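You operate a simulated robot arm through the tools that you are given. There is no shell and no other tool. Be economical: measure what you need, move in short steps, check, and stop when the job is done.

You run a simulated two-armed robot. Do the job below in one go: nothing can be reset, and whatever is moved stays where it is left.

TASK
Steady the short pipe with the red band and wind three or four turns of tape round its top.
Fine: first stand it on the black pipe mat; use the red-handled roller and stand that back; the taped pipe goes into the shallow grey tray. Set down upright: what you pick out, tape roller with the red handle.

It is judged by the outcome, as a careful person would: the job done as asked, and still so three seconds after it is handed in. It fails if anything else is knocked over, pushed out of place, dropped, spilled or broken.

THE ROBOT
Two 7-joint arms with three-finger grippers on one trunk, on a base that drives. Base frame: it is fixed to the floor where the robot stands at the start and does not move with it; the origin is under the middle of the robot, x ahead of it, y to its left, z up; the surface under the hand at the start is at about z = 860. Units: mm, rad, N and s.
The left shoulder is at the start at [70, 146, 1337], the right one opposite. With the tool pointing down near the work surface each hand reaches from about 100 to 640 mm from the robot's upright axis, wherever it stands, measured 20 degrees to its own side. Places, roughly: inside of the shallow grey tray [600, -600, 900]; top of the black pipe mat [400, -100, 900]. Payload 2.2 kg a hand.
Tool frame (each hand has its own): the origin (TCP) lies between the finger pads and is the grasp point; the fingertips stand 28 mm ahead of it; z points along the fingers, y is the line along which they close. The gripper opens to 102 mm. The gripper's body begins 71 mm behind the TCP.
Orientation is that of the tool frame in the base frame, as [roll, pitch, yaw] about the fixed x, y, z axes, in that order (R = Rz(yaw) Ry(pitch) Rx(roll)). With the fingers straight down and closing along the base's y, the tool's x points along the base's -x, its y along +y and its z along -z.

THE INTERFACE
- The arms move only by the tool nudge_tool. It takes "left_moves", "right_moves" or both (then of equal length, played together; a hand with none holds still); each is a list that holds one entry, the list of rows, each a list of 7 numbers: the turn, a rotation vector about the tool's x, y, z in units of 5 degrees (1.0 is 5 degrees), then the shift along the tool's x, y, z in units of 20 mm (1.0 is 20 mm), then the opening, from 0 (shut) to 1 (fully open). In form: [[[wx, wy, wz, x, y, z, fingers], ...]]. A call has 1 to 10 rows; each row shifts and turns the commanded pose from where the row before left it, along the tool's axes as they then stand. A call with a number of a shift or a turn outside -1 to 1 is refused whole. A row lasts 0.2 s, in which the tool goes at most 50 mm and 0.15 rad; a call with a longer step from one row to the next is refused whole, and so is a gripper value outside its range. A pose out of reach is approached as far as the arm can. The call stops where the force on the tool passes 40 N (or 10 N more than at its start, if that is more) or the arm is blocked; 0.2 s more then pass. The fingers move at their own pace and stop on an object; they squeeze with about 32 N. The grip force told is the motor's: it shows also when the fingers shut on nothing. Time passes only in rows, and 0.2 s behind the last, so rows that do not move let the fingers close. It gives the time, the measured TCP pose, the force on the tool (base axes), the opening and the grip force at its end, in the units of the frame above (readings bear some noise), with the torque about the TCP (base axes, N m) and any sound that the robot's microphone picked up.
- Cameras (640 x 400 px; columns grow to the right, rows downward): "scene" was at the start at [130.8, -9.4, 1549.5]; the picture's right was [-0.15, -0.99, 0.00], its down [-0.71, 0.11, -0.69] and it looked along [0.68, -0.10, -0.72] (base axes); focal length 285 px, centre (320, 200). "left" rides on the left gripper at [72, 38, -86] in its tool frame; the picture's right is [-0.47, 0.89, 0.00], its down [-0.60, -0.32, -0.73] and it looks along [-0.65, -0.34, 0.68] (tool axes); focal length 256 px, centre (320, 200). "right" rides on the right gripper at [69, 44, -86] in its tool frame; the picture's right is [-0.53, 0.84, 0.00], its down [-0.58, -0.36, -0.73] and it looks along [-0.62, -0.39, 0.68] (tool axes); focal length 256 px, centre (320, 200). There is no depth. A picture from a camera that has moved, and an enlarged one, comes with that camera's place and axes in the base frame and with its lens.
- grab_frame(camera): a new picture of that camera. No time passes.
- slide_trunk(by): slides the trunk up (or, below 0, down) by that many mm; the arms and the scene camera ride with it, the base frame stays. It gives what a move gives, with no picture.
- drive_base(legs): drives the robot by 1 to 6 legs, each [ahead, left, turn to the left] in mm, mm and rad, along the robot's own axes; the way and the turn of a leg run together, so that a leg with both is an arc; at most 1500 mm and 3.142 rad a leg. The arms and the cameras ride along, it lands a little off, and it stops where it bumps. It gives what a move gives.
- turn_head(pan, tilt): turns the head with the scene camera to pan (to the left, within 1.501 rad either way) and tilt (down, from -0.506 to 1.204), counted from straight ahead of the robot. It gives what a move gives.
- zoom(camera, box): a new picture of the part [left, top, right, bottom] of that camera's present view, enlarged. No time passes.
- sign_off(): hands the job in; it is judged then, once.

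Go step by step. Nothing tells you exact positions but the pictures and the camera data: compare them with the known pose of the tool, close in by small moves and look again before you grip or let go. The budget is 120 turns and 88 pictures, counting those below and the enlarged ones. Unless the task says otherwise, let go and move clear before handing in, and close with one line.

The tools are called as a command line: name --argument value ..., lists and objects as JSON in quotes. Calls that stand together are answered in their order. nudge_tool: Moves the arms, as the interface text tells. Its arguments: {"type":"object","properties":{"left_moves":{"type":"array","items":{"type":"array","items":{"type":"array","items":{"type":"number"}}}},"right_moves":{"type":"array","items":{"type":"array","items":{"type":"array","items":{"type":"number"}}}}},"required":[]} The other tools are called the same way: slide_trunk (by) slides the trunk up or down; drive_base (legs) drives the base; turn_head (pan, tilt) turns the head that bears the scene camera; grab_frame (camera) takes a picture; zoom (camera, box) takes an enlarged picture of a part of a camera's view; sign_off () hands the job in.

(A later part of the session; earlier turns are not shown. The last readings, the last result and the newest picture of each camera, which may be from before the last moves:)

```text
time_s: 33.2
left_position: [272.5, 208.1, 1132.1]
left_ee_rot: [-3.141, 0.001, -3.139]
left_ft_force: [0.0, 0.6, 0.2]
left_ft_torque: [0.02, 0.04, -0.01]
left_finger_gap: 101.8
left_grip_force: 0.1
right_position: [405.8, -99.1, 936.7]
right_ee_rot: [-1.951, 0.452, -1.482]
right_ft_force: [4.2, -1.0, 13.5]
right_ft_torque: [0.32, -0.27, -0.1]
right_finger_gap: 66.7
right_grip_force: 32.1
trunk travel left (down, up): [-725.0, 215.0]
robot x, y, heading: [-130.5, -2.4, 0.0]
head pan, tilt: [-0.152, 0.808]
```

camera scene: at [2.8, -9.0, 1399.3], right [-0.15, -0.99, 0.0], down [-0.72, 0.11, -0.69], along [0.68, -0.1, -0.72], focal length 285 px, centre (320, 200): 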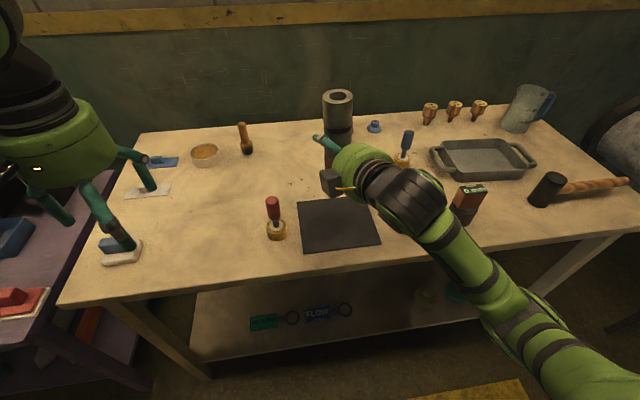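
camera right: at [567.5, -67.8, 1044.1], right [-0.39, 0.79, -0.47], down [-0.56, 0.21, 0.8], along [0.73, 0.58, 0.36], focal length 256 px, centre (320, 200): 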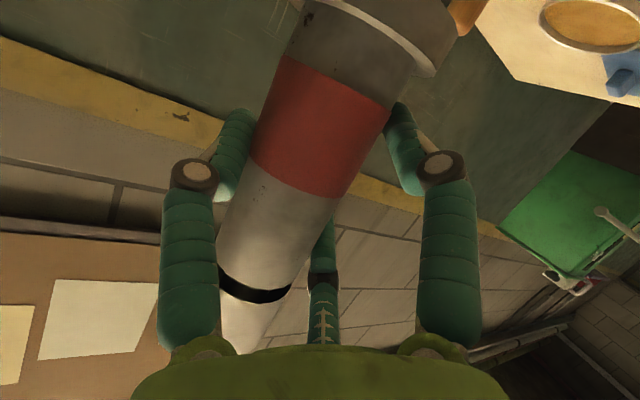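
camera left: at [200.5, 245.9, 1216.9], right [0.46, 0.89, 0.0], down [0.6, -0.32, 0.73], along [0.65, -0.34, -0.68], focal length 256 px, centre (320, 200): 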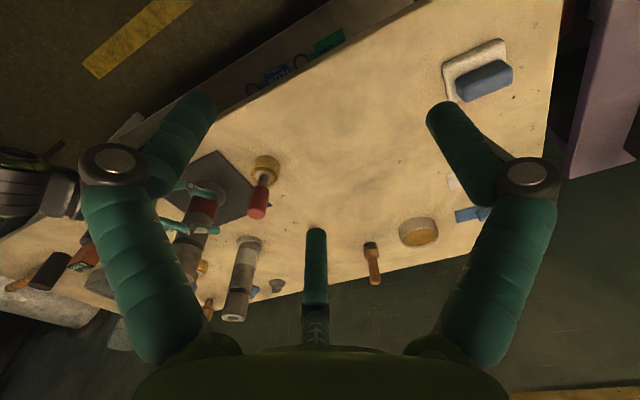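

Firm contact: the pipe stands on the mat and is held. Now the left hand goes above the red-handled roller at about (414,31).

nudge_tool --left_moves '[[[0, 0, 0, -0.786, -0.983, 0, 0.8], [0, 0, 0, -0.786, -0.983, 0, 0.8], [0, 0, 0, -0.786, -0.983, 0, 0.8], [0, 0, 0, -0.786, -0.983, 0, 0.8], [0, 0, 0, -0.786, -0.983, 0, 0.8], [0, 0, 0, -0.786, -0.983, 0, 0.8], [0, 0, 0, -0.786, -0.983, 0, 0.8], [0, 0, 0, -0.786, -0.983, 0, 0.8], [0, 0, 0, -0.786, -0.983, 0, 0.8], [0, 0, 0, 0, 0, 0, 0.8]]]'

grab_frame --camera "left"

grab_frame --camera "scene"

```text
time_s: 35.4
left_position: [413.3, 31.4, 1134.3]
left_ee_rot: [-3.14, 0.002, -3.142]
left_ft_force: [0.6, 0.1, -1.1]
left_ft_torque: [-0.02, 0.01, -0.05]
left_finger_gap: 81.8
left_grip_force: 0.1
right_position: [404.3, -99.3, 936.4]
right_ee_rot: [-1.954, 0.448, -1.482]
right_ft_force: [5.1, -2.8, 19.4]
right_ft_torque: [0.35, -0.27, -0.13]
right_finger_gap: 66.6
right_grip_force: 32.4
trunk travel left (down, up): [-725.0, 215.0]
robot x, y, heading: [-129.4, -0.4, 0.0]
head pan, tilt: [-0.152, 0.808]
```

```text
54 pictures are left
camera left: at [340.2, 69.6, 1218.8], right [0.46, 0.89, 0.0], down [0.6, -0.32, 0.73], along [0.65, -0.34, -0.68], focal length 256 px, centre (320, 200)
```

left: 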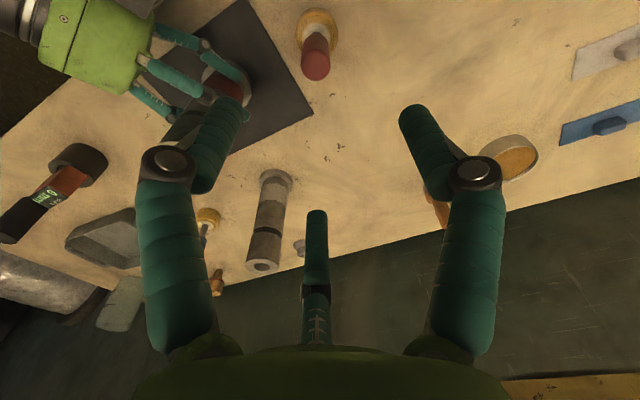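

```text
53 pictures are left
camera scene: at [-0.7, -8.7, 1399.7], right [-0.15, -0.99, 0.0], down [-0.71, 0.11, -0.69], along [0.68, -0.1, -0.72], focal length 285 px, centre (320, 200)
```

scene: 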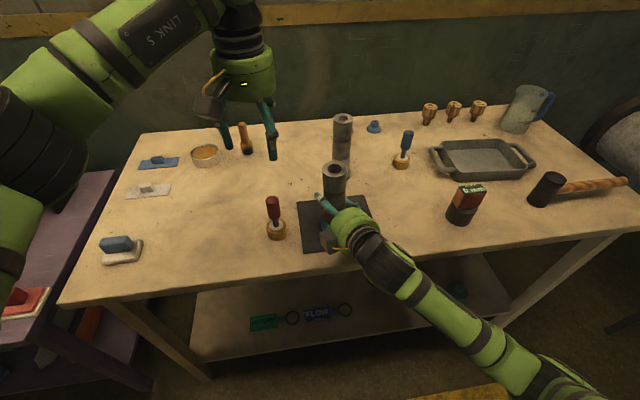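

The handle is at about (412,29.5), almost exactly under the tool. I lower to just above the handle top and check.

nudge_tool --left_moves '[[[0, 0, 0, 0.05, -0.1, 1, 0.8], [0, 0, 0, 0, 0, 1, 0.8], [0, 0, 0, 0, 0, 1, 0.8], [0, 0, 0, 0, 0, 1, 0.8], [0, 0, 0, 0, 0, 1, 0.8], [0, 0, 0, 0, 0, 1, 0.8], [0, 0, 0, 0, 0, 0, 0.8]]]' --right_moves '[[[0, 0, 0, -0.02, -0.042, -0.017, 0], [0, 0, 0, 0, 0, 0, 0], [0, 0, 0, 0, 0, 0, 0], [0, 0, 0, 0, 0, 0, 0], [0, 0, 0, 0, 0, 0, 0], [0, 0, 0, 0, 0, 0, 0], [0, 0, 0, 0, 0, 0, 0]]]'

grab_frame --camera "left"

zoom --camera "scene" --box '[200, 90, 400, 270]'

```text
time_s: 37.0
left_position: [412.9, 28.7, 1011.6]
left_ee_rot: [3.14, 0.002, -3.14]
left_ft_force: [0.7, 0.5, -0.1]
left_ft_torque: [-0.01, 0.03, 0.0]
left_finger_gap: 81.5
left_grip_force: 0.1
right_position: [405.2, -99.5, 936.2]
right_ee_rot: [-1.954, 0.448, -1.483]
right_ft_force: [5.2, -2.1, 17.0]
right_ft_torque: [0.36, -0.3, -0.08]
right_finger_gap: 66.6
right_grip_force: 31.6
trunk travel left (down, up): [-725.0, 215.0]
robot x, y, heading: [-127.4, 0.4, 0.002]
head pan, tilt: [-0.152, 0.808]
```

```text
52 pictures are left
camera left: at [339.7, 66.7, 1097.8], right [0.46, 0.89, 0.0], down [0.6, -0.32, 0.73], along [0.65, -0.34, -0.68], focal length 256 px, centre (320, 200)
```

left: 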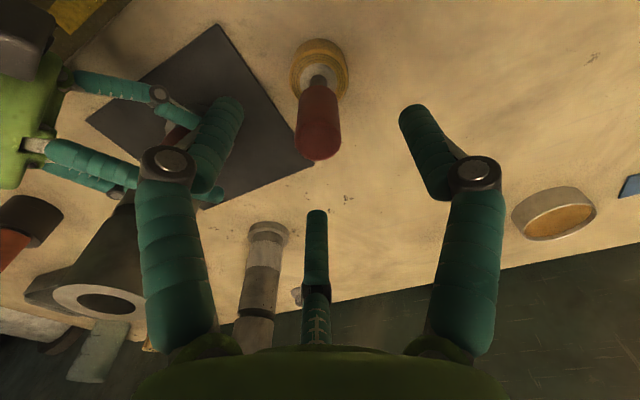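

```text
2.22 times, centred on (300, 180) of scene
camera zoom: at [-0.3, -9.3, 1399.7], right [-0.15, -0.99, 0.0], down [-0.71, 0.11, -0.69], along [0.68, -0.1, -0.72], focal length 634 px, centre (364, 244)
```

zoom: 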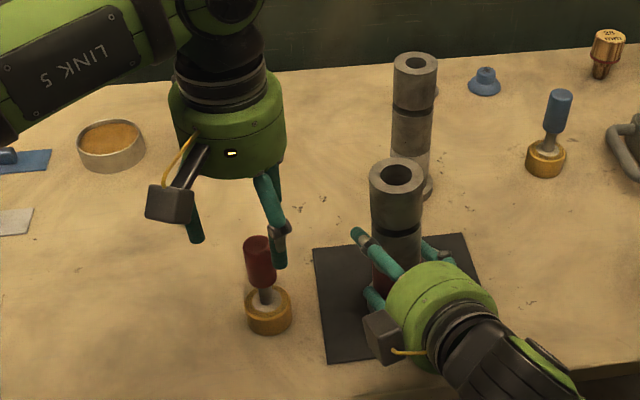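

The handle sits exactly on the left tool axis. I lower 56 mm and close on it.

nudge_tool --left_moves '[[[0, 0, 0, 0, 0, 0.95, 0.8], [0, 0, 0, 0, 0, 0.95, 0.8], [0, 0, 0, 0, 0, 0.9, 0.8], [0, 0, 0, 0, 0, 0, 0.8], [0, 0, 0, 0, 0, 0, 0.5], [0, 0, 0, 0, 0, 0, 0.2], [0, 0, 0, 0, 0, 0, 0], [0, 0, 0, 0, 0, 0, 0]]]'

grab_frame --camera "left"

zoom --camera "scene" --box '[200, 90, 400, 270]'

```text
time_s: 38.8
left_position: [413.2, 28.6, 958.3]
left_ee_rot: [-3.139, 0.002, -3.14]
left_ft_force: [0.8, -1.0, 1.2]
left_ft_torque: [-0.11, -0.06, 0.02]
left_finger_gap: 27.2
left_grip_force: 32.0
right_position: [404.2, -99.6, 935.6]
right_ee_rot: [-1.957, 0.449, -1.483]
right_ft_force: [3.4, -1.5, 17.2]
right_ft_torque: [0.39, -0.24, -0.06]
right_finger_gap: 66.6
right_grip_force: 31.9
trunk travel left (down, up): [-725.0, 215.0]
robot x, y, heading: [-130.0, 0.5, -0.001]
head pan, tilt: [-0.152, 0.808]
```

```text
50 pictures are left
camera left: at [339.7, 66.8, 1042.2], right [0.46, 0.89, 0.0], down [0.6, -0.32, 0.73], along [0.65, -0.34, -0.68], focal length 256 px, centre (320, 200)
```

left: 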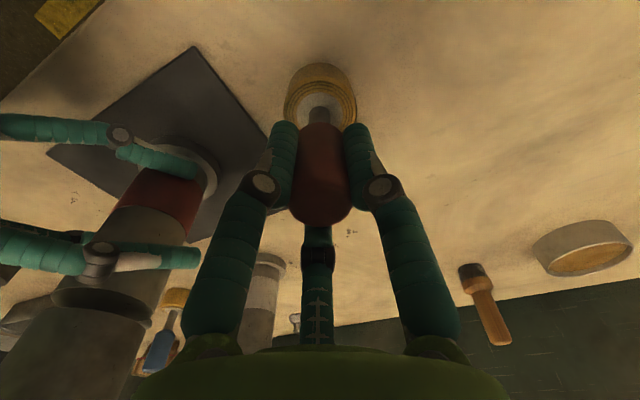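

```text
2.22 times, centred on (300, 180) of scene
camera zoom: at [-0.5, -9.5, 1399.7], right [-0.15, -0.99, 0.0], down [-0.71, 0.11, -0.69], along [0.68, -0.1, -0.72], focal length 634 px, centre (364, 244)
```

zoom: 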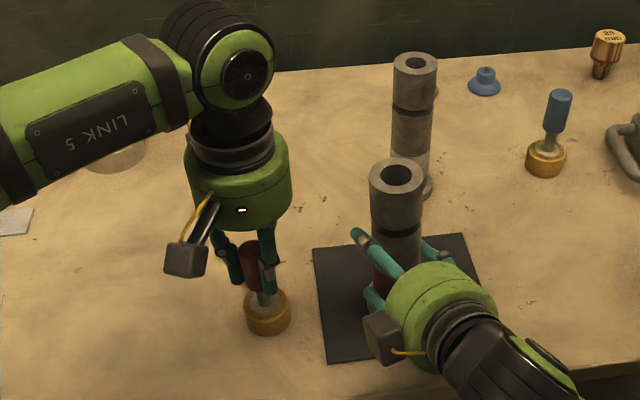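

The roller is held (27 mm handle, 32 N); its home is left TCP (413.2, 28.6, 958.3). I lift it to about the pipe's top and compare heights.

nudge_tool --left_moves '[[[0, 0, 0, 0, 0, -0.5, 0], [0, 0, 0, 0, 0, -1, 0], [0, 0, 0, 0, 0, -1, 0], [0, 0, 0, 0, 0, -1, 0], [0, 0, 0, 0, 0, -1, 0], [0, 0, 0, 0, 0, -1, 0], [0, 0, 0, 0, 0, -1, 0], [0, 0, 0, 0, 0, -1, 0], [0, 0, 0, 0, 0, -1, 0], [0, 0, 0, 0, 0, 0, 0]]]'

grab_frame --camera "left"

zoom --camera "scene" --box '[200, 70, 400, 250]'

```text
time_s: 41.0
left_position: [412.5, 28.7, 1126.1]
left_ee_rot: [-3.141, 0.002, -3.139]
left_ft_force: [0.3, -0.3, -1.6]
left_ft_torque: [-0.01, 0.02, 0.0]
left_finger_gap: 26.8
left_grip_force: 31.9
right_position: [405.7, -100.4, 936.4]
right_ee_rot: [-1.956, 0.447, -1.483]
right_ft_force: [2.9, -1.8, 16.9]
right_ft_torque: [0.35, -0.1, -0.05]
right_finger_gap: 66.7
right_grip_force: 31.5
trunk travel left (down, up): [-725.0, 215.0]
robot x, y, heading: [-131.9, -3.3, -0.004]
head pan, tilt: [-0.152, 0.808]
```

```text
48 pictures are left
camera left: at [338.8, 66.8, 1212.0], right [0.46, 0.89, 0.0], down [0.6, -0.32, 0.73], along [0.65, -0.34, -0.68], focal length 256 px, centre (320, 200)
```

left: 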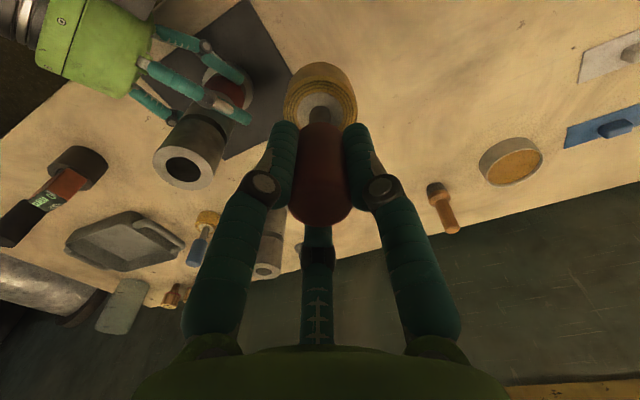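

```text
2.22 times, centred on (300, 160) of scene
camera zoom: at [-0.5, -9.3, 1399.7], right [-0.15, -0.99, 0.0], down [-0.71, 0.11, -0.69], along [0.68, -0.1, -0.72], focal length 634 px, centre (364, 289)
```

zoom: 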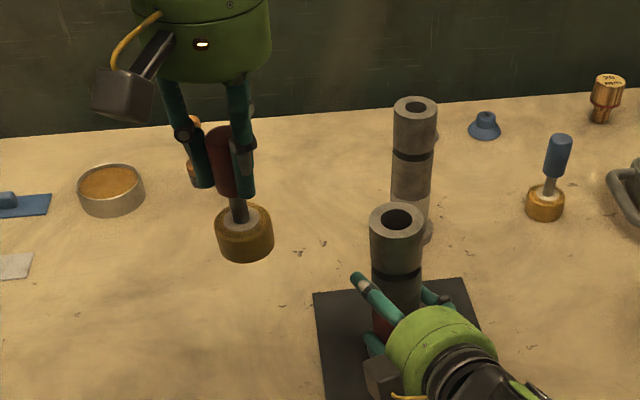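

The pipe top is at about (412,-101,1042) and the tape ring spans roughly 20 mm around TCP-84. I bring the roller level with the pipe top and close up to it from the left.

nudge_tool --left_moves '[[[0, 0, 0, 0, -0.9, 0.45, 0], [0, 0, 0, 0, -0.95, 0, 0], [0, 0, 0, 0, -0.95, 0, 0], [0, 0, 0, 0, -0.95, 0, 0], [0, 0, 0, 0, 0, 0, 0]]]'

zoom --camera "left" --box '[160, 0, 400, 220]'

zoom --camera "scene" --box '[260, 90, 400, 240]'

```text
time_s: 42.2
left_position: [412.8, -45.4, 1118.6]
left_ee_rot: [3.142, 0.001, -3.14]
left_ft_force: [0.3, -0.6, -2.6]
left_ft_torque: [-0.01, -0.01, 0.01]
left_finger_gap: 26.9
left_grip_force: 32.4
right_position: [405.1, -99.0, 935.6]
right_ee_rot: [-1.956, 0.449, -1.483]
right_ft_force: [1.7, -1.1, 17.7]
right_ft_torque: [0.34, -0.1, -0.02]
right_finger_gap: 66.6
right_grip_force: 31.7
trunk travel left (down, up): [-725.0, 215.0]
robot x, y, heading: [-131.0, 1.6, -0.006]
head pan, tilt: [-0.152, 0.808]
```

```text
1.82 times, centred on (280, 110) of left
camera zoom: at [338.6, -8.1, 1203.3], right [0.46, 0.89, 0.0], down [0.6, -0.32, 0.73], along [0.65, -0.34, -0.68], focal length 465 px, centre (393, 364)
```

zoom: 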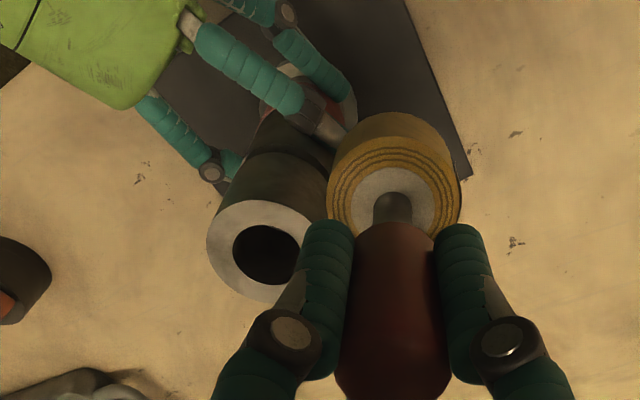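

```text
2.67 times, centred on (330, 165) of scene
camera zoom: at [-0.6, -8.8, 1399.7], right [-0.15, -0.99, 0.0], down [-0.71, 0.11, -0.69], along [0.68, -0.1, -0.72], focal length 760 px, centre (293, 293)
```

zoom: 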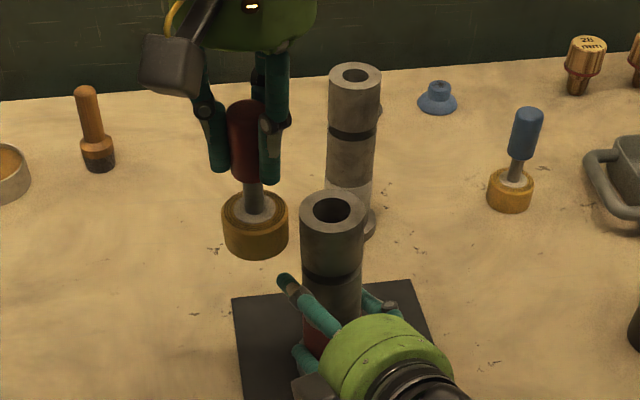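

The ring is level with the pipe top with a gap of about 6 mm. I lower it 3 mm and creep in to find contact.

nudge_tool --left_moves '[[[0, 0, 0, 0, -0.05, 0.15, 0], [0, 0, 0, 0, -0.05, 0, 0], [0, 0, 0, 0, -0.05, 0, 0], [0, 0, 0, 0, -0.05, 0, 0], [0, 0, 0, 0, 0, 0, 0]]]'

nudge_tool --left_moves '[[[0, 0, 0, 0, -0.05, 0, 0], [0, 0, 0, 0, -0.05, 0, 0], [0, 0, 0, 0, 0, 0, 0]]]'

nudge_tool --left_moves '[[[0, 0, 0, 0, -0.05, 0, 0], [0, 0, 0, 0, -0.05, 0, 0], [0, 0, 0, 0, 0, 0, 0]]]'

```text
time_s: 43.4
left_position: [412.6, -49.8, 1114.9]
left_ee_rot: [-3.14, 0.002, -3.141]
left_ft_force: [0.5, -0.5, -2.3]
left_ft_torque: [-0.02, -0.01, -0.02]
left_finger_gap: 26.9
left_grip_force: 32.0
right_position: [404.6, -100.0, 935.0]
right_ee_rot: [-1.955, 0.448, -1.483]
right_ft_force: [1.7, 0.0, 16.9]
right_ft_torque: [0.39, -0.02, -0.04]
right_finger_gap: 66.7
right_grip_force: 32.4
trunk travel left (down, up): [-725.0, 215.0]
robot x, y, heading: [-130.2, 3.2, -0.001]
head pan, tilt: [-0.152, 0.808]
```

```text
time_s: 44.2
left_position: [411.6, -51.8, 1115.6]
left_ee_rot: [3.141, 0.0, -3.14]
left_ft_force: [0.1, 0.5, -2.5]
left_ft_torque: [0.02, 0.01, 0.0]
left_finger_gap: 27.3
left_grip_force: 32.0
right_position: [404.0, -99.9, 934.9]
right_ee_rot: [-1.956, 0.448, -1.483]
right_ft_force: [1.0, -1.0, 16.4]
right_ft_torque: [0.45, -0.03, -0.03]
right_finger_gap: 66.9
right_grip_force: 32.2
trunk travel left (down, up): [-725.0, 215.0]
robot x, y, heading: [-129.5, -0.4, -0.001]
head pan, tilt: [-0.152, 0.808]
```

```text
time_s: 45.0
left_position: [411.5, -52.3, 1115.2]
left_ee_rot: [3.14, 0.001, -3.138]
left_ft_force: [-1.3, 6.7, -2.8]
left_ft_torque: [0.43, 0.05, -0.04]
left_finger_gap: 27.3
left_grip_force: 32.0
right_position: [404.4, -100.6, 934.6]
right_ee_rot: [-1.957, 0.449, -1.486]
right_ft_force: [0.2, -4.6, 16.7]
right_ft_torque: [1.21, 0.16, -0.07]
right_finger_gap: 66.8
right_grip_force: 32.4
trunk travel left (down, up): [-725.0, 215.0]
robot x, y, heading: [-131.4, 0.4, -0.002]
head pan, tilt: [-0.152, 0.808]
```

Contact at y≈-52.3 with 6.7 N, so the orbit radius is about 48 around (412,-100.5). I do a first quarter turn and check the forces.

nudge_tool --left_moves '[[[0, 0, 0, 0.7415, -0.1175, 0, 0], [0, 0, 0, 0.669, -0.341, 0, 0], [0, 0, 0, 0.531, -0.531, 0, 0], [0, 0, 0, 0.341, -0.669, 0, 0], [0, 0, 0, 0.1175, -0.7415, 0, 0], [0, 0, 0, 0, 0, 0, 0]]]'

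zoom --camera "scene" --box '[260, 90, 400, 240]'

zoom --camera "left" --box '[160, 0, 400, 220]'

```text
time_s: 46.4
left_position: [362.4, -103.4, 1115.8]
left_ee_rot: [-3.138, 0.001, 3.14]
left_ft_force: [-10.9, -0.1, 1.1]
left_ft_torque: [-0.02, 1.04, 0.02]
left_finger_gap: 27.1
left_grip_force: 31.9
right_position: [404.8, -99.5, 935.4]
right_ee_rot: [-1.959, 0.447, -1.483]
right_ft_force: [13.5, -0.4, 12.9]
right_ft_torque: [0.33, 0.92, 0.04]
right_finger_gap: 66.9
right_grip_force: 31.8
trunk travel left (down, up): [-725.0, 215.0]
robot x, y, heading: [-127.3, -1.6, 0.001]
head pan, tilt: [-0.152, 0.808]
```

```text
2.67 times, centred on (330, 165) of scene
camera zoom: at [-0.5, -8.8, 1399.7], right [-0.15, -0.99, 0.0], down [-0.71, 0.11, -0.69], along [0.68, -0.1, -0.72], focal length 760 px, centre (293, 293)
```

zoom: 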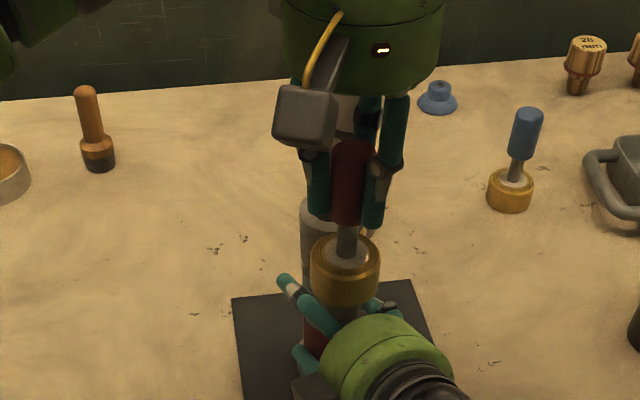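

```text
1.82 times, centred on (280, 110) of left
camera zoom: at [290.0, -64.8, 1200.5], right [0.47, 0.88, 0.0], down [0.6, -0.32, 0.73], along [0.65, -0.34, -0.68], focal length 465 px, centre (393, 364)
```

zoom: 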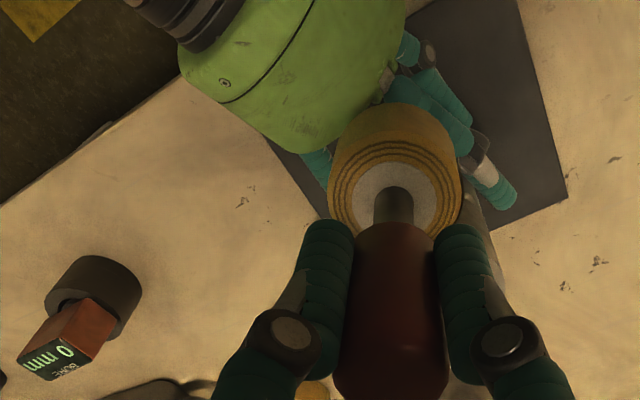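

The roller presses the collar with about 11 N on the near side and rides clear of the steadying hand. I continue the next quarter.

nudge_tool --left_moves '[[[0, 0, 0, -0.0775, -0.7415, 0, 0], [0, 0, 0, -0.341, -0.669, 0, 0], [0, 0, 0, -0.531, -0.531, 0, 0], [0, 0, 0, -0.669, -0.341, 0, 0], [0, 0, 0, -0.7415, -0.1175, 0, 0], [0, 0, 0, 0, 0, 0, 0]]]'

zoom --camera "scene" --box '[260, 90, 400, 240]'

```text
time_s: 47.8
left_position: [384.9, -130.3, 1106.5]
left_ee_rot: [-3.131, -0.007, 3.137]
left_ft_force: [-16.4, -17.2, 6.6]
left_ft_torque: [-1.16, 1.06, -0.01]
left_finger_gap: 27.5
left_grip_force: 31.9
left hand out of reach, approached as far as the arm can: row 3, 4, 5
right_position: [404.7, -99.4, 934.2]
right_ee_rot: [-1.956, 0.448, -1.48]
right_ft_force: [22.8, 17.0, 9.5]
right_ft_torque: [-1.37, 0.66, 0.09]
right_finger_gap: 67.0
right_grip_force: 31.6
trunk travel left (down, up): [-725.0, 215.0]
robot x, y, heading: [-126.0, 1.2, 0.001]
head pan, tilt: [-0.152, 0.808]
```

```text
2.67 times, centred on (330, 165) of scene
camera zoom: at [0.1, -9.4, 1399.7], right [-0.15, -0.99, 0.0], down [-0.71, 0.11, -0.69], along [0.68, -0.1, -0.72], focal length 760 px, centre (293, 293)
```

zoom: 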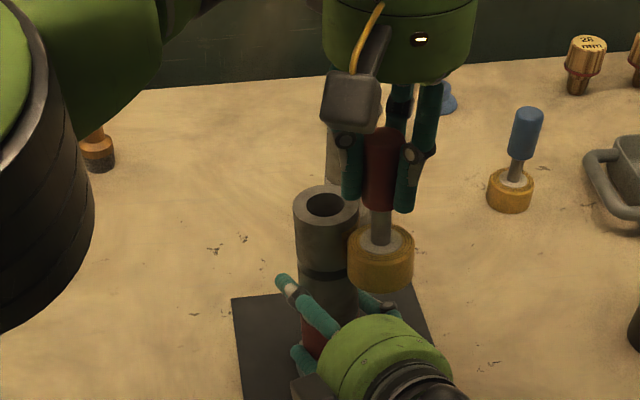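

The left hand hits its reach limit on the far right side, and the pipe feels a sideways push. I back the roller out along its path while yawing the hand, to find a posture that reaches.

nudge_tool --left_moves '[[[0, 0, 1, 0.7415, 0.1175, 0, 0], [0, 0, 1, 0.669, 0.341, 0, 0], [0, 0, 1, 0.531, 0.531, 0, 0], [0, 0, 0, 0, 0, 0, 0]]]'

grab_frame --camera "scene"

```text
time_s: 48.8
left_position: [350.5, -102.8, 1107.0]
left_ee_rot: [-3.14, 0.003, 2.882]
left_ft_force: [0.2, 0.6, -2.9]
left_ft_torque: [0.0, 0.0, 0.01]
left_finger_gap: 27.3
left_grip_force: 31.8
right_position: [404.8, -99.0, 935.4]
right_ee_rot: [-1.96, 0.451, -1.483]
right_ft_force: [0.3, 3.5, 11.5]
right_ft_torque: [0.56, -0.36, 0.07]
right_finger_gap: 66.9
right_grip_force: 32.3
trunk travel left (down, up): [-725.0, 215.0]
robot x, y, heading: [-129.9, -0.1, 0.0]
head pan, tilt: [-0.152, 0.808]
```

```text
41 pictures are left
camera scene: at [0.1, -8.8, 1399.6], right [-0.15, -0.99, 0.0], down [-0.71, 0.11, -0.69], along [0.68, -0.1, -0.72], focal length 285 px, centre (320, 200)
```

scene: 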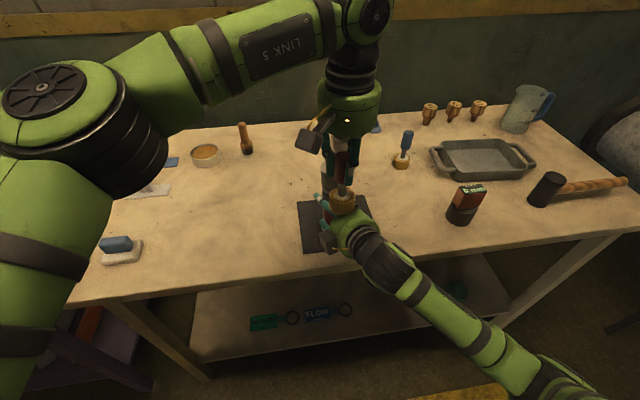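

The pipe stands fine, and the roller is clear of it. I raise it a little and test whether more yaw lets the left hand reach the right-hand side, well outside the pipe.

nudge_tool --left_moves '[[[0, 0, 1, 0, 0, -0.9, 0], [0, 0, 1, 0, 0, 0, 0], [0, 0, 1, 0, 0, 0, 0], [0, 0, 0, 0.433, -0.75, 0, 0], [0, 0, 0, 0.433, -0.75, 0, 0], [0, 0, 0, 0.433, -0.75, 0, 0], [0, 0, 0, 0, 0, 0, 0]]]'

```text
time_s: 50.4
left_position: [306.0, -129.5, 1125.8]
left_ee_rot: [-3.141, 0.002, 2.621]
left_ft_force: [-0.2, 0.0, -1.5]
left_ft_torque: [-0.01, 0.0, 0.02]
left_finger_gap: 27.2
left_grip_force: 32.0
right_position: [404.5, -99.3, 935.3]
right_ee_rot: [-1.958, 0.448, -1.485]
right_ft_force: [-0.7, 2.3, 10.2]
right_ft_torque: [0.46, -0.24, 0.06]
right_finger_gap: 67.0
right_grip_force: 32.3
trunk travel left (down, up): [-725.0, 215.0]
robot x, y, heading: [-128.1, -1.3, 0.005]
head pan, tilt: [-0.152, 0.808]
```

I misread the tool axes after the yaw, so I correct for it and test reach out to the pipe's right side at a safe distance.

nudge_tool --left_moves '[[[0, 0, 0, -0.755, -0.086, 0, 0], [0, 0, 0, -0.755, -0.086, 0, 0], [0, 0, 0, -0.755, -0.086, 0, 0], [0, 0, 0, -0.755, -0.086, 0, 0], [0, 0, 0, -0.81, 0.463, 0, 0], [0, 0, 0, -0.81, 0.463, 0, 0], [0, 0, 0, -0.81, 0.463, 0, 0], [0, 0, 0, 0, 0, 0, 0]]]'

```text
time_s: 52.2
left_position: [373.3, -132.6, 1123.8]
left_ee_rot: [3.14, 0.003, 2.621]
left_ft_force: [-0.5, -0.5, -1.1]
left_ft_torque: [0.0, -0.02, -0.03]
left_finger_gap: 27.3
left_grip_force: 32.0
left hand out of reach, approached as far as the arm can: row 4, 5, 6, 7
right_position: [404.8, -98.7, 935.5]
right_ee_rot: [-1.959, 0.449, -1.484]
right_ft_force: [-1.9, 1.7, 10.2]
right_ft_torque: [0.37, -0.17, 0.05]
right_finger_gap: 67.1
right_grip_force: 32.0
trunk travel left (down, up): [-725.0, 215.0]
robot x, y, heading: [-127.6, 1.6, -0.006]
head pan, tilt: [-0.152, 0.808]
```

The left arm is distance-limited there. I'll shift the robot itself: the roller goes clear to the left, then I lift the held pipe slightly, drive a bit right and forward, and set the pipe back on the mat.

nudge_tool --left_moves '[[[0, 0, 0, 0, 0, -1, 0], [0, 0, 0, 0, 0, -1, 0], [0, 0, 0, 0.83, 0.85, 0, 0], [0, 0, 0, 0.83, 0.85, 0, 0], [0, 0, 0, 0.83, 0.85, 0, 0], [0, 0, 0, 0.83, 0.85, 0, 0], [0, 0, 0, 0.83, 0.85, 0, 0], [0, 0, 0, 0.83, 0.85, 0, 0], [0, 0, 0, 0.83, 0.85, 0, 0], [0, 0, 0, 0.83, 0.85, 0, 0]]]'

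nudge_tool --left_moves '[[[0, 0, -1, 0.83, 0.85, 0, 0], [0, 0, -1, 0, 0, 0, 0], [0, 0, -1, 0, 0, 0, 0], [0, 0, -1, 0, 0, 0, 0], [0, 0, -1, 0, 0, 0, 0], [0, 0, -1, 0, 0, 0, 0], [0, 0, 0, 0, 0, 0, 0]]]' --right_moves '[[[0, 0, 0, -0.31, -0.6, -0.245, 0], [0, 0, 0, -0.31, -0.6, -0.245, 0], [0, 0, 0, -0.31, -0.6, -0.245, 0], [0, 0, 0, 0, 0, 0, 0], [0, 0, 0, 0, 0, 0, 0], [0, 0, 0, 0, 0, 0, 0], [0, 0, 0, 0, 0, 0, 0]]]'

grab_frame --camera "scene"

```text
time_s: 54.4
left_position: [321.7, 60.0, 1162.7]
left_ee_rot: [-3.14, 0.001, 2.622]
left_ft_force: [1.4, 0.2, -2.7]
left_ft_torque: [0.0, -0.02, -0.03]
left_finger_gap: 27.5
left_grip_force: 32.1
left hand out of reach, approached as far as the arm can: row 2
right_position: [405.1, -100.6, 933.9]
right_ee_rot: [-1.958, 0.445, -1.488]
right_ft_force: [-2.5, -2.9, 8.1]
right_ft_torque: [0.02, -0.11, -0.06]
right_finger_gap: 66.6
right_grip_force: 31.5
trunk travel left (down, up): [-725.0, 215.0]
robot x, y, heading: [-129.7, 3.1, 0.002]
head pan, tilt: [-0.152, 0.808]
```

```text
time_s: 56.0
left_position: [317.1, 83.7, 1160.5]
left_ee_rot: [-3.141, -0.001, -3.139]
left_ft_force: [-0.6, -0.5, -2.5]
left_ft_torque: [0.02, -0.02, -0.01]
left_finger_gap: 27.1
left_grip_force: 32.0
right_position: [406.9, -100.2, 976.3]
right_ee_rot: [-1.962, 0.448, -1.486]
right_ft_force: [0.3, 0.2, -3.9]
right_ft_torque: [0.02, 0.04, 0.0]
right_finger_gap: 66.8
right_grip_force: 32.3
trunk travel left (down, up): [-725.0, 215.0]
robot x, y, heading: [-129.2, -3.5, 0.002]
head pan, tilt: [-0.152, 0.808]
```

```text
40 pictures are left
camera scene: at [2.5, -9.3, 1399.4], right [-0.15, -0.99, 0.0], down [-0.72, 0.11, -0.69], along [0.68, -0.1, -0.72], focal length 285 px, centre (320, 200)
```

scene: 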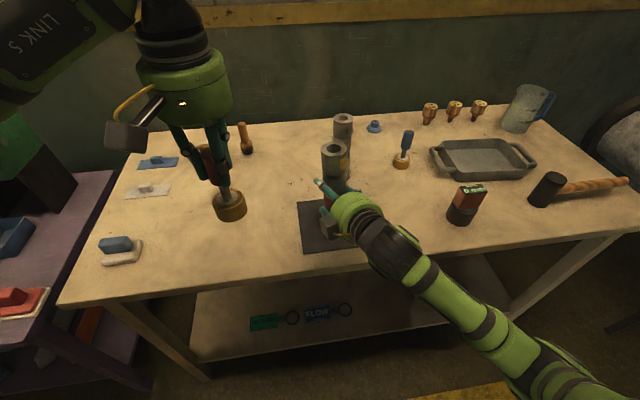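

A yellow tape arc is already visible on the collar, so the winding works. I drive right 90 and forward 50, and raise the trunk 80.

drive_base --legs '[[50, -90, 0]]'

slide_trunk --by 80

grab_frame --camera "scene"

```text
time_s: 57.2
left_position: [367.6, -5.8, 1160.6]
left_ee_rot: [-3.14, 0.002, -3.139]
left_ft_force: [-0.4, 1.0, -2.1]
left_ft_torque: [0.0, 0.01, -0.05]
left_finger_gap: 27.1
left_grip_force: 31.9
right_position: [456.0, -188.2, 976.4]
right_ee_rot: [-1.962, 0.45, -1.485]
right_ft_force: [0.0, 0.0, -4.5]
right_ft_torque: [0.07, 0.02, -0.04]
right_finger_gap: 66.8
right_grip_force: 32.5
trunk travel left (down, up): [-725.0, 215.0]
robot x, y, heading: [-78.8, -89.1, 0.006]
head pan, tilt: [-0.152, 0.808]
```

```text
time_s: 58.4
left_position: [368.0, -7.5, 1241.0]
left_ee_rot: [3.141, 0.0, -3.137]
left_ft_force: [0.3, 0.6, -1.8]
left_ft_torque: [0.0, 0.02, -0.01]
left_finger_gap: 27.3
left_grip_force: 31.9
right_position: [456.8, -188.3, 1056.8]
right_ee_rot: [-1.962, 0.448, -1.486]
right_ft_force: [0.1, 0.3, -4.4]
right_ft_torque: [-0.01, 0.02, 0.02]
right_finger_gap: 66.8
right_grip_force: 32.7
trunk travel left (down, up): [-805.0, 135.0]
robot x, y, heading: [-81.7, -89.3, 0.0]
head pan, tilt: [-0.152, 0.808]
```

```text
39 pictures are left
camera scene: at [52.8, -98.8, 1479.3], right [-0.15, -0.99, 0.0], down [-0.72, 0.11, -0.69], along [0.68, -0.1, -0.72], focal length 285 px, centre (320, 200)
```

scene: 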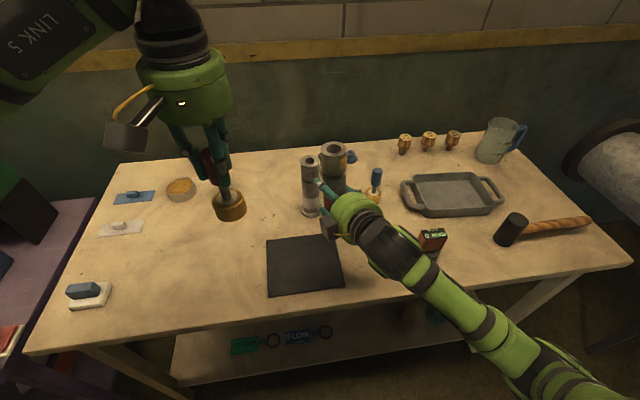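

I move the pipe back over the mat and lower it to just above contact, with the left hand stepping aside.

nudge_tool --right_moves '[[[0, 0, 0, -0.899, 0.589, -0.294, 0], [0, 0, 0, -0.899, 0.589, -0.294, 0], [0, 0, 0, -0.899, 0.589, -0.294, 0], [0, 0, 0, -0.899, 0.589, -0.294, 0], [0, 0, 0, -0.899, 0.589, -0.294, 0], [0, 0, 0, 0.504, 0.969, 0.397, 0], [0, 0, 0, 0.504, 0.969, 0.397, 0], [0, 0, 0, 0.504, 0.969, 0.397, 0], [0, 0, 0, 0.504, 0.969, 0.397, 0], [0, 0, 0, 0.504, 0.969, 0.397, 0]]]' --left_moves '[[[0, 0, 0, 0, 0.7, 0, 0], [0, 0, 0, 0, 0.7, 0, 0], [0, 0, 0, 0, 0.7, 0, 0], [0, 0, 0, 0, 0.7, 0, 0], [0, 0, 0, 0, 0, 0, 0], [0, 0, 0, 0, 0, 0, 0], [0, 0, 0, 0, 0, 0, 0], [0, 0, 0, 0, 0, 0, 0], [0, 0, 0, 0, 0, 0, 0], [0, 0, 0, 0, 0, 0, 0]]]'

nudge_tool --right_moves '[[[0, 0, 0, 0, 0, 0, 0], [0, 0, 0, 0.041, 0.078, 0.032, 0], [0, 0, 0, 0, 0, 0, 0]]]'

zoom --camera "scene" --box '[200, 120, 400, 310]'

```text
time_s: 60.6
left_position: [365.6, 49.8, 1240.1]
left_ee_rot: [-3.142, 0.001, -3.139]
left_ft_force: [-0.7, -0.2, -2.5]
left_ft_torque: [-0.03, 0.01, -0.02]
left_finger_gap: 27.1
left_grip_force: 32.3
right_position: [396.8, -93.1, 938.5]
right_ee_rot: [-1.962, 0.447, -1.485]
right_ft_force: [0.4, 0.0, -3.8]
right_ft_torque: [0.06, 0.05, -0.01]
right_finger_gap: 67.2
right_grip_force: 31.6
trunk travel left (down, up): [-805.0, 135.0]
robot x, y, heading: [-79.1, -90.6, -0.002]
head pan, tilt: [-0.152, 0.808]
```

```text
time_s: 61.4
left_position: [367.1, 49.3, 1240.6]
left_ee_rot: [-3.141, -0.001, -3.138]
left_ft_force: [0.0, 0.5, -1.2]
left_ft_torque: [-0.01, 0.01, -0.01]
left_finger_gap: 27.0
left_grip_force: 32.3
right_position: [398.0, -94.0, 937.9]
right_ee_rot: [-1.962, 0.449, -1.486]
right_ft_force: [0.1, 0.7, -5.2]
right_ft_torque: [0.06, -0.01, -0.02]
right_finger_gap: 66.9
right_grip_force: 31.8
trunk travel left (down, up): [-805.0, 135.0]
robot x, y, heading: [-78.1, -90.3, -0.005]
head pan, tilt: [-0.152, 0.808]
```

```text
2.11 times, centred on (300, 215) of scene
camera zoom: at [52.6, -98.7, 1479.4], right [-0.15, -0.99, 0.0], down [-0.72, 0.11, -0.69], along [0.68, -0.1, -0.72], focal length 600 px, centre (362, 168)
```

zoom: 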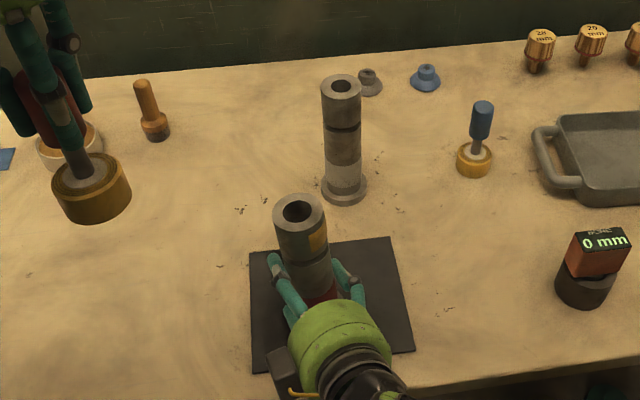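

Nearly down. I creep to contact again and look closer at the laid tape.

nudge_tool --right_moves '[[[0, 0, 0, 0.041, 0.078, 0.032, 0], [0, 0, 0, 0.034, 0.065, 0.027, 0], [0, 0, 0, 0, 0, 0, 0]]]'

zoom --camera "scene" --box '[265, 170, 325, 220]'

```text
time_s: 62.2
left_position: [367.2, 49.2, 1240.5]
left_ee_rot: [3.141, 0.002, -3.138]
left_ft_force: [0.1, -0.4, -2.1]
left_ft_torque: [0.0, -0.01, 0.02]
left_finger_gap: 27.2
left_grip_force: 32.1
right_position: [397.4, -93.9, 934.7]
right_ee_rot: [-1.96, 0.449, -1.486]
right_ft_force: [1.0, -0.4, -2.7]
right_ft_torque: [0.05, -0.04, 0.0]
right_finger_gap: 66.9
right_grip_force: 31.4
trunk travel left (down, up): [-805.0, 135.0]
robot x, y, heading: [-81.0, -92.8, -0.002]
head pan, tilt: [-0.152, 0.808]
```

```text
8.00 times, centred on (295, 195) of scene
camera zoom: at [52.2, -98.6, 1479.4], right [-0.15, -0.99, 0.0], down [-0.72, 0.11, -0.69], along [0.68, -0.1, -0.72], focal length 2282 px, centre (520, 240)
```

zoom: 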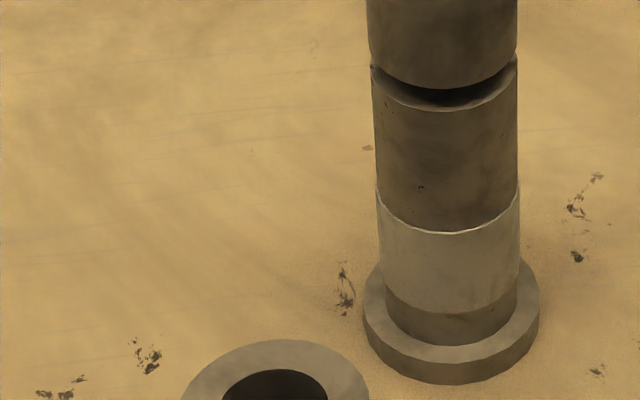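

Another small step down to seat the pipe, and a correctly aimed close-up of the tape.

nudge_tool --right_moves '[[[0, 0, 0, 0.034, 0.065, 0.027, 0], [0, 0, 0, 0.034, 0.065, 0.027, 0], [0, 0, 0, 0, 0, 0, 0]]]'

zoom --camera "scene" --box '[250, 205, 330, 265]'

```text
time_s: 63.0
left_position: [364.6, 49.1, 1242.7]
left_ee_rot: [-3.141, 0.001, -3.137]
left_ft_force: [-0.7, -0.3, -1.8]
left_ft_torque: [-0.03, 0.03, -0.02]
left_finger_gap: 27.1
left_grip_force: 32.3
right_position: [397.5, -92.9, 933.5]
right_ee_rot: [-1.953, 0.451, -1.483]
right_ft_force: [0.7, -1.8, 12.1]
right_ft_torque: [0.23, -0.42, -0.01]
right_finger_gap: 66.9
right_grip_force: 32.4
trunk travel left (down, up): [-805.0, 135.0]
robot x, y, heading: [-77.4, -84.9, 0.004]
head pan, tilt: [-0.152, 0.808]
```

```text
6.67 times, centred on (290, 235) of scene
camera zoom: at [50.1, -99.1, 1479.8], right [-0.15, -0.99, 0.0], down [-0.71, 0.11, -0.69], along [0.68, -0.1, -0.72], focal length 1901 px, centre (520, -33)
```

zoom: 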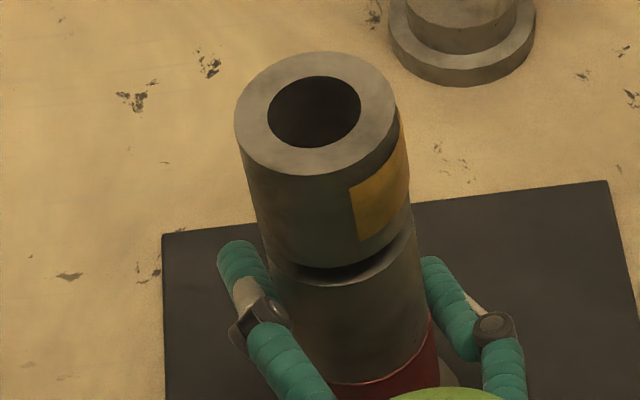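

The tape sticks as a patch on the collar where the press was firm, so I'll press a little harder this time. The pipe is seated (12 N). I bring the roller back to pipe-top height on the left side.

nudge_tool --left_moves '[[[0, 0, 0, -0.307, -0.564, 0.9, 0], [0, 0, 0, -0.307, -0.564, 0.9, 0], [0, 0, 0, -0.307, -0.564, 0.9, 0], [0, 0, 0, -0.307, -0.564, 0.9, 0], [0, 0, 0, -0.307, -0.564, 0.9, 0], [0, 0, 0, -0.307, -0.564, 0.9, 0], [0, 0, 0, -0.307, -0.564, 0.9, 0], [0, 0, 0, 0, 0, 0, 0]]]'

zoom --camera "scene" --box '[230, 180, 350, 270]'

```text
time_s: 64.8
left_position: [409.6, -31.9, 1116.4]
left_ee_rot: [-3.14, 0.002, -3.14]
left_ft_force: [0.2, -0.3, -1.1]
left_ft_torque: [0.02, 0.0, -0.02]
left_finger_gap: 26.8
left_grip_force: 31.5
right_position: [397.2, -93.7, 933.9]
right_ee_rot: [-1.953, 0.451, -1.481]
right_ft_force: [4.2, -2.1, 18.3]
right_ft_torque: [0.29, -0.87, -0.17]
right_finger_gap: 66.9
right_grip_force: 32.2
trunk travel left (down, up): [-805.0, 135.0]
robot x, y, heading: [-82.6, -89.1, -0.003]
head pan, tilt: [-0.152, 0.808]
```

```text
4.44 times, centred on (290, 225) of scene
camera zoom: at [50.1, -99.1, 1479.6], right [-0.15, -0.99, 0.0], down [-0.71, 0.11, -0.69], along [0.68, -0.1, -0.72], focal length 1268 px, centre (453, 89)
```

zoom: 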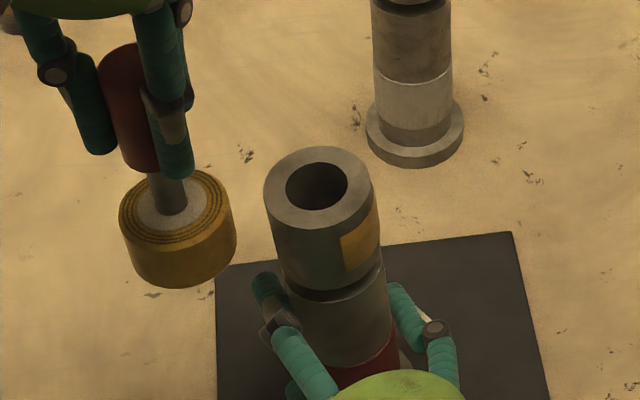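

I creep in to contact again from the left.

nudge_tool --left_moves '[[[0, 0, 0, 0.05, -0.2, 0, 0], [0, 0, 0, 0, -0.15, 0, 0], [0, 0, 0, 0, -0.1, 0, 0], [0, 0, 0, 0, 0, 0, 0]]]'

nudge_tool --left_moves '[[[0, 0, 0, 0, -0.1, 0, 0], [0, 0, 0, 0, 0, 0, 0]]]'

nudge_tool --left_moves '[[[0, 0, 0, 0, -0.1, 0, 0], [0, 0, 0, 0, 0, 0, 0]]]'

nudge_tool --left_moves '[[[0, 0, 0, 0, -0.1, 0, 0], [0, 0, 0, 0, 0, 0, 0]]]'

```text
time_s: 65.8
left_position: [407.1, -39.7, 1115.0]
left_ee_rot: [3.141, 0.001, -3.137]
left_ft_force: [-0.5, 0.5, -2.1]
left_ft_torque: [0.0, -0.02, 0.04]
left_finger_gap: 27.1
left_grip_force: 31.6
right_position: [397.1, -93.5, 934.6]
right_ee_rot: [-1.952, 0.453, -1.483]
right_ft_force: [6.0, -2.4, 19.2]
right_ft_torque: [0.28, -0.82, -0.11]
right_finger_gap: 66.8
right_grip_force: 32.4
trunk travel left (down, up): [-805.0, 135.0]
robot x, y, heading: [-76.3, -92.4, -0.002]
head pan, tilt: [-0.152, 0.808]
```

```text
time_s: 66.4
left_position: [407.8, -42.4, 1115.4]
left_ee_rot: [-3.141, 0.001, -3.138]
left_ft_force: [-0.3, -0.7, -1.4]
left_ft_torque: [0.01, -0.01, -0.01]
left_finger_gap: 27.3
left_grip_force: 32.2
right_position: [396.1, -93.8, 934.5]
right_ee_rot: [-1.954, 0.452, -1.482]
right_ft_force: [4.2, -2.0, 18.5]
right_ft_torque: [0.28, -0.79, -0.09]
right_finger_gap: 67.0
right_grip_force: 32.2
trunk travel left (down, up): [-805.0, 135.0]
robot x, y, heading: [-78.7, -84.4, -0.001]
head pan, tilt: [-0.152, 0.808]
```

```text
time_s: 67.0
left_position: [407.2, -44.0, 1116.2]
left_ee_rot: [3.14, 0.002, -3.138]
left_ft_force: [-0.7, -0.1, -1.9]
left_ft_torque: [0.03, 0.0, 0.0]
left_finger_gap: 26.8
left_grip_force: 31.5
right_position: [396.9, -93.7, 934.3]
right_ee_rot: [-1.956, 0.452, -1.484]
right_ft_force: [4.4, -2.5, 18.3]
right_ft_torque: [0.29, -0.75, -0.1]
right_finger_gap: 66.9
right_grip_force: 32.0
trunk travel left (down, up): [-805.0, 135.0]
robot x, y, heading: [-79.3, -91.3, 0.002]
head pan, tilt: [-0.152, 0.808]
```

```text
time_s: 67.6
left_position: [407.3, -45.1, 1115.6]
left_ee_rot: [3.14, 0.002, -3.138]
left_ft_force: [0.1, 1.9, -1.8]
left_ft_torque: [0.15, -0.01, 0.03]
left_finger_gap: 27.2
left_grip_force: 32.2
right_position: [396.4, -93.3, 934.8]
right_ee_rot: [-1.955, 0.451, -1.482]
right_ft_force: [4.1, -3.8, 18.6]
right_ft_torque: [0.51, -0.71, -0.1]
right_finger_gap: 67.0
right_grip_force: 31.9
trunk travel left (down, up): [-805.0, 135.0]
robot x, y, heading: [-79.9, -84.8, 0.002]
head pan, tilt: [-0.152, 0.808]
```

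Contact is at (407,-45), so the pipe axis is at (406.5,-93.5). I press in 2 mm and wind the first quarter.

nudge_tool --left_moves '[[[0, 0, 0, 0.02, -0.09, 0, 0], [0, 0, 0, 0.7137, -0.113, 0, 0], [0, 0, 0, 0.644, -0.328, 0, 0], [0, 0, 0, 0.511, -0.511, 0, 0], [0, 0, 0, 0.328, -0.644, 0, 0], [0, 0, 0, 0.113, -0.7137, 0, 0]]]'

nudge_tool --left_moves '[[[0, 0, 0, -0.113, -0.7137, 0, 0], [0, 0, 0, -0.328, -0.644, 0, 0], [0, 0, 0, -0.511, -0.511, 0, 0], [0, 0, 0, -0.644, -0.328, 0, 0], [0, 0, 0, -0.7137, -0.113, 0, 0]]]'

zoom --camera "scene" --box '[230, 180, 350, 270]'

```text
time_s: 69.0
left_position: [360.0, -94.9, 1117.2]
left_ee_rot: [3.141, 0.001, -3.139]
left_ft_force: [-0.7, 0.6, -1.8]
left_ft_torque: [0.17, -0.01, -0.03]
left_finger_gap: 27.0
left_grip_force: 31.7
right_position: [396.4, -93.2, 933.4]
right_ee_rot: [-1.953, 0.452, -1.48]
right_ft_force: [3.7, -4.7, 18.4]
right_ft_torque: [0.45, -0.63, -0.05]
right_finger_gap: 66.8
right_grip_force: 32.0
trunk travel left (down, up): [-805.0, 135.0]
robot x, y, heading: [-78.5, -86.1, -0.0]
head pan, tilt: [-0.152, 0.808]
```

```text
time_s: 70.2
left_position: [406.5, -143.5, 1116.3]
left_ee_rot: [-3.138, -0.001, 3.139]
left_ft_force: [-8.3, -12.1, -0.6]
left_ft_torque: [-1.18, 0.79, 0.23]
left_finger_gap: 27.3
left_grip_force: 32.0
right_position: [396.7, -93.3, 932.7]
right_ee_rot: [-1.952, 0.452, -1.48]
right_ft_force: [11.8, 6.9, 16.7]
right_ft_torque: [-0.83, 0.21, 0.21]
right_finger_gap: 66.9
right_grip_force: 32.2
trunk travel left (down, up): [-805.0, 135.0]
robot x, y, heading: [-77.2, -90.6, 0.0]
head pan, tilt: [-0.152, 0.808]
```

```text
4.44 times, centred on (290, 225) of scene
camera zoom: at [49.7, -100.7, 1479.7], right [-0.15, -0.99, 0.0], down [-0.71, 0.11, -0.69], along [0.68, -0.1, -0.72], focal length 1268 px, centre (453, 89)
```

zoom: 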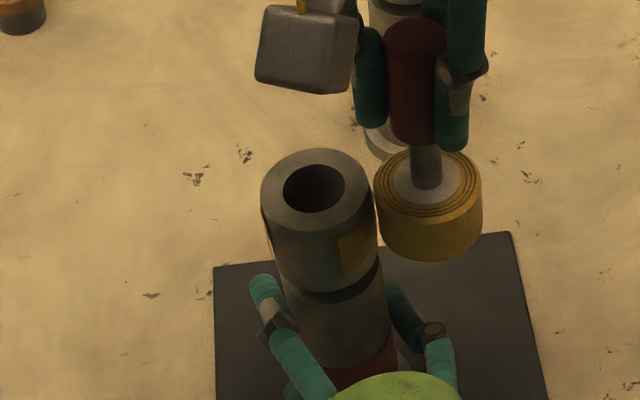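

The near side lost contact, because the pipe axis is actually nearer (411,-94.5). I correct the orbit centre and continue round the far side with steady pressure.

nudge_tool --left_moves '[[[0, 0, 0, -0.92, 0.078, 0, 0], [0, 0, 0, -0.641, 0.327, 0, 0], [0, 0, 0, -0.509, 0.509, 0, 0], [0, 0, 0, -0.327, 0.641, 0, 0], [0, 0, 0, -0.1126, 0.7106, 0, 0]]]'

nudge_tool --left_moves '[[[0, 0, 0, 0.1126, 0.7106, 0, 0], [0, 0, 0, 0.327, 0.641, 0, 0], [0, 0, 0, 0.509, 0.509, 0, 0], [0, 0, 0, 0.641, 0.327, 0, 0], [0, 0, 0, 0.7106, 0.1126, 0, 0]]]'

```text
time_s: 71.4
left_position: [458.2, -92.5, 1116.4]
left_ee_rot: [3.14, 0.008, -3.137]
left_ft_force: [10.6, -2.9, -2.9]
left_ft_torque: [-0.27, -1.09, 0.11]
left_finger_gap: 27.0
left_grip_force: 32.4
right_position: [395.5, -92.3, 934.2]
right_ee_rot: [-1.956, 0.451, -1.481]
right_ft_force: [-9.8, -0.3, 17.7]
right_ft_torque: [0.02, -1.43, -0.06]
right_finger_gap: 66.6
right_grip_force: 32.2
trunk travel left (down, up): [-805.0, 135.0]
robot x, y, heading: [-82.9, -90.0, 0.006]
head pan, tilt: [-0.152, 0.808]
```

```text
time_s: 72.6
left_position: [409.8, -46.1, 1116.4]
left_ee_rot: [3.14, 0.001, -3.139]
left_ft_force: [2.2, 7.9, -2.7]
left_ft_torque: [0.61, -0.2, 0.02]
left_finger_gap: 27.3
left_grip_force: 31.5
right_position: [396.2, -94.1, 934.3]
right_ee_rot: [-1.958, 0.45, -1.486]
right_ft_force: [-5.4, -5.3, 13.8]
right_ft_torque: [1.49, -0.29, 0.02]
right_finger_gap: 66.6
right_grip_force: 32.1
trunk travel left (down, up): [-805.0, 135.0]
robot x, y, heading: [-81.2, -89.9, 0.0]
head pan, tilt: [-0.152, 0.808]
```

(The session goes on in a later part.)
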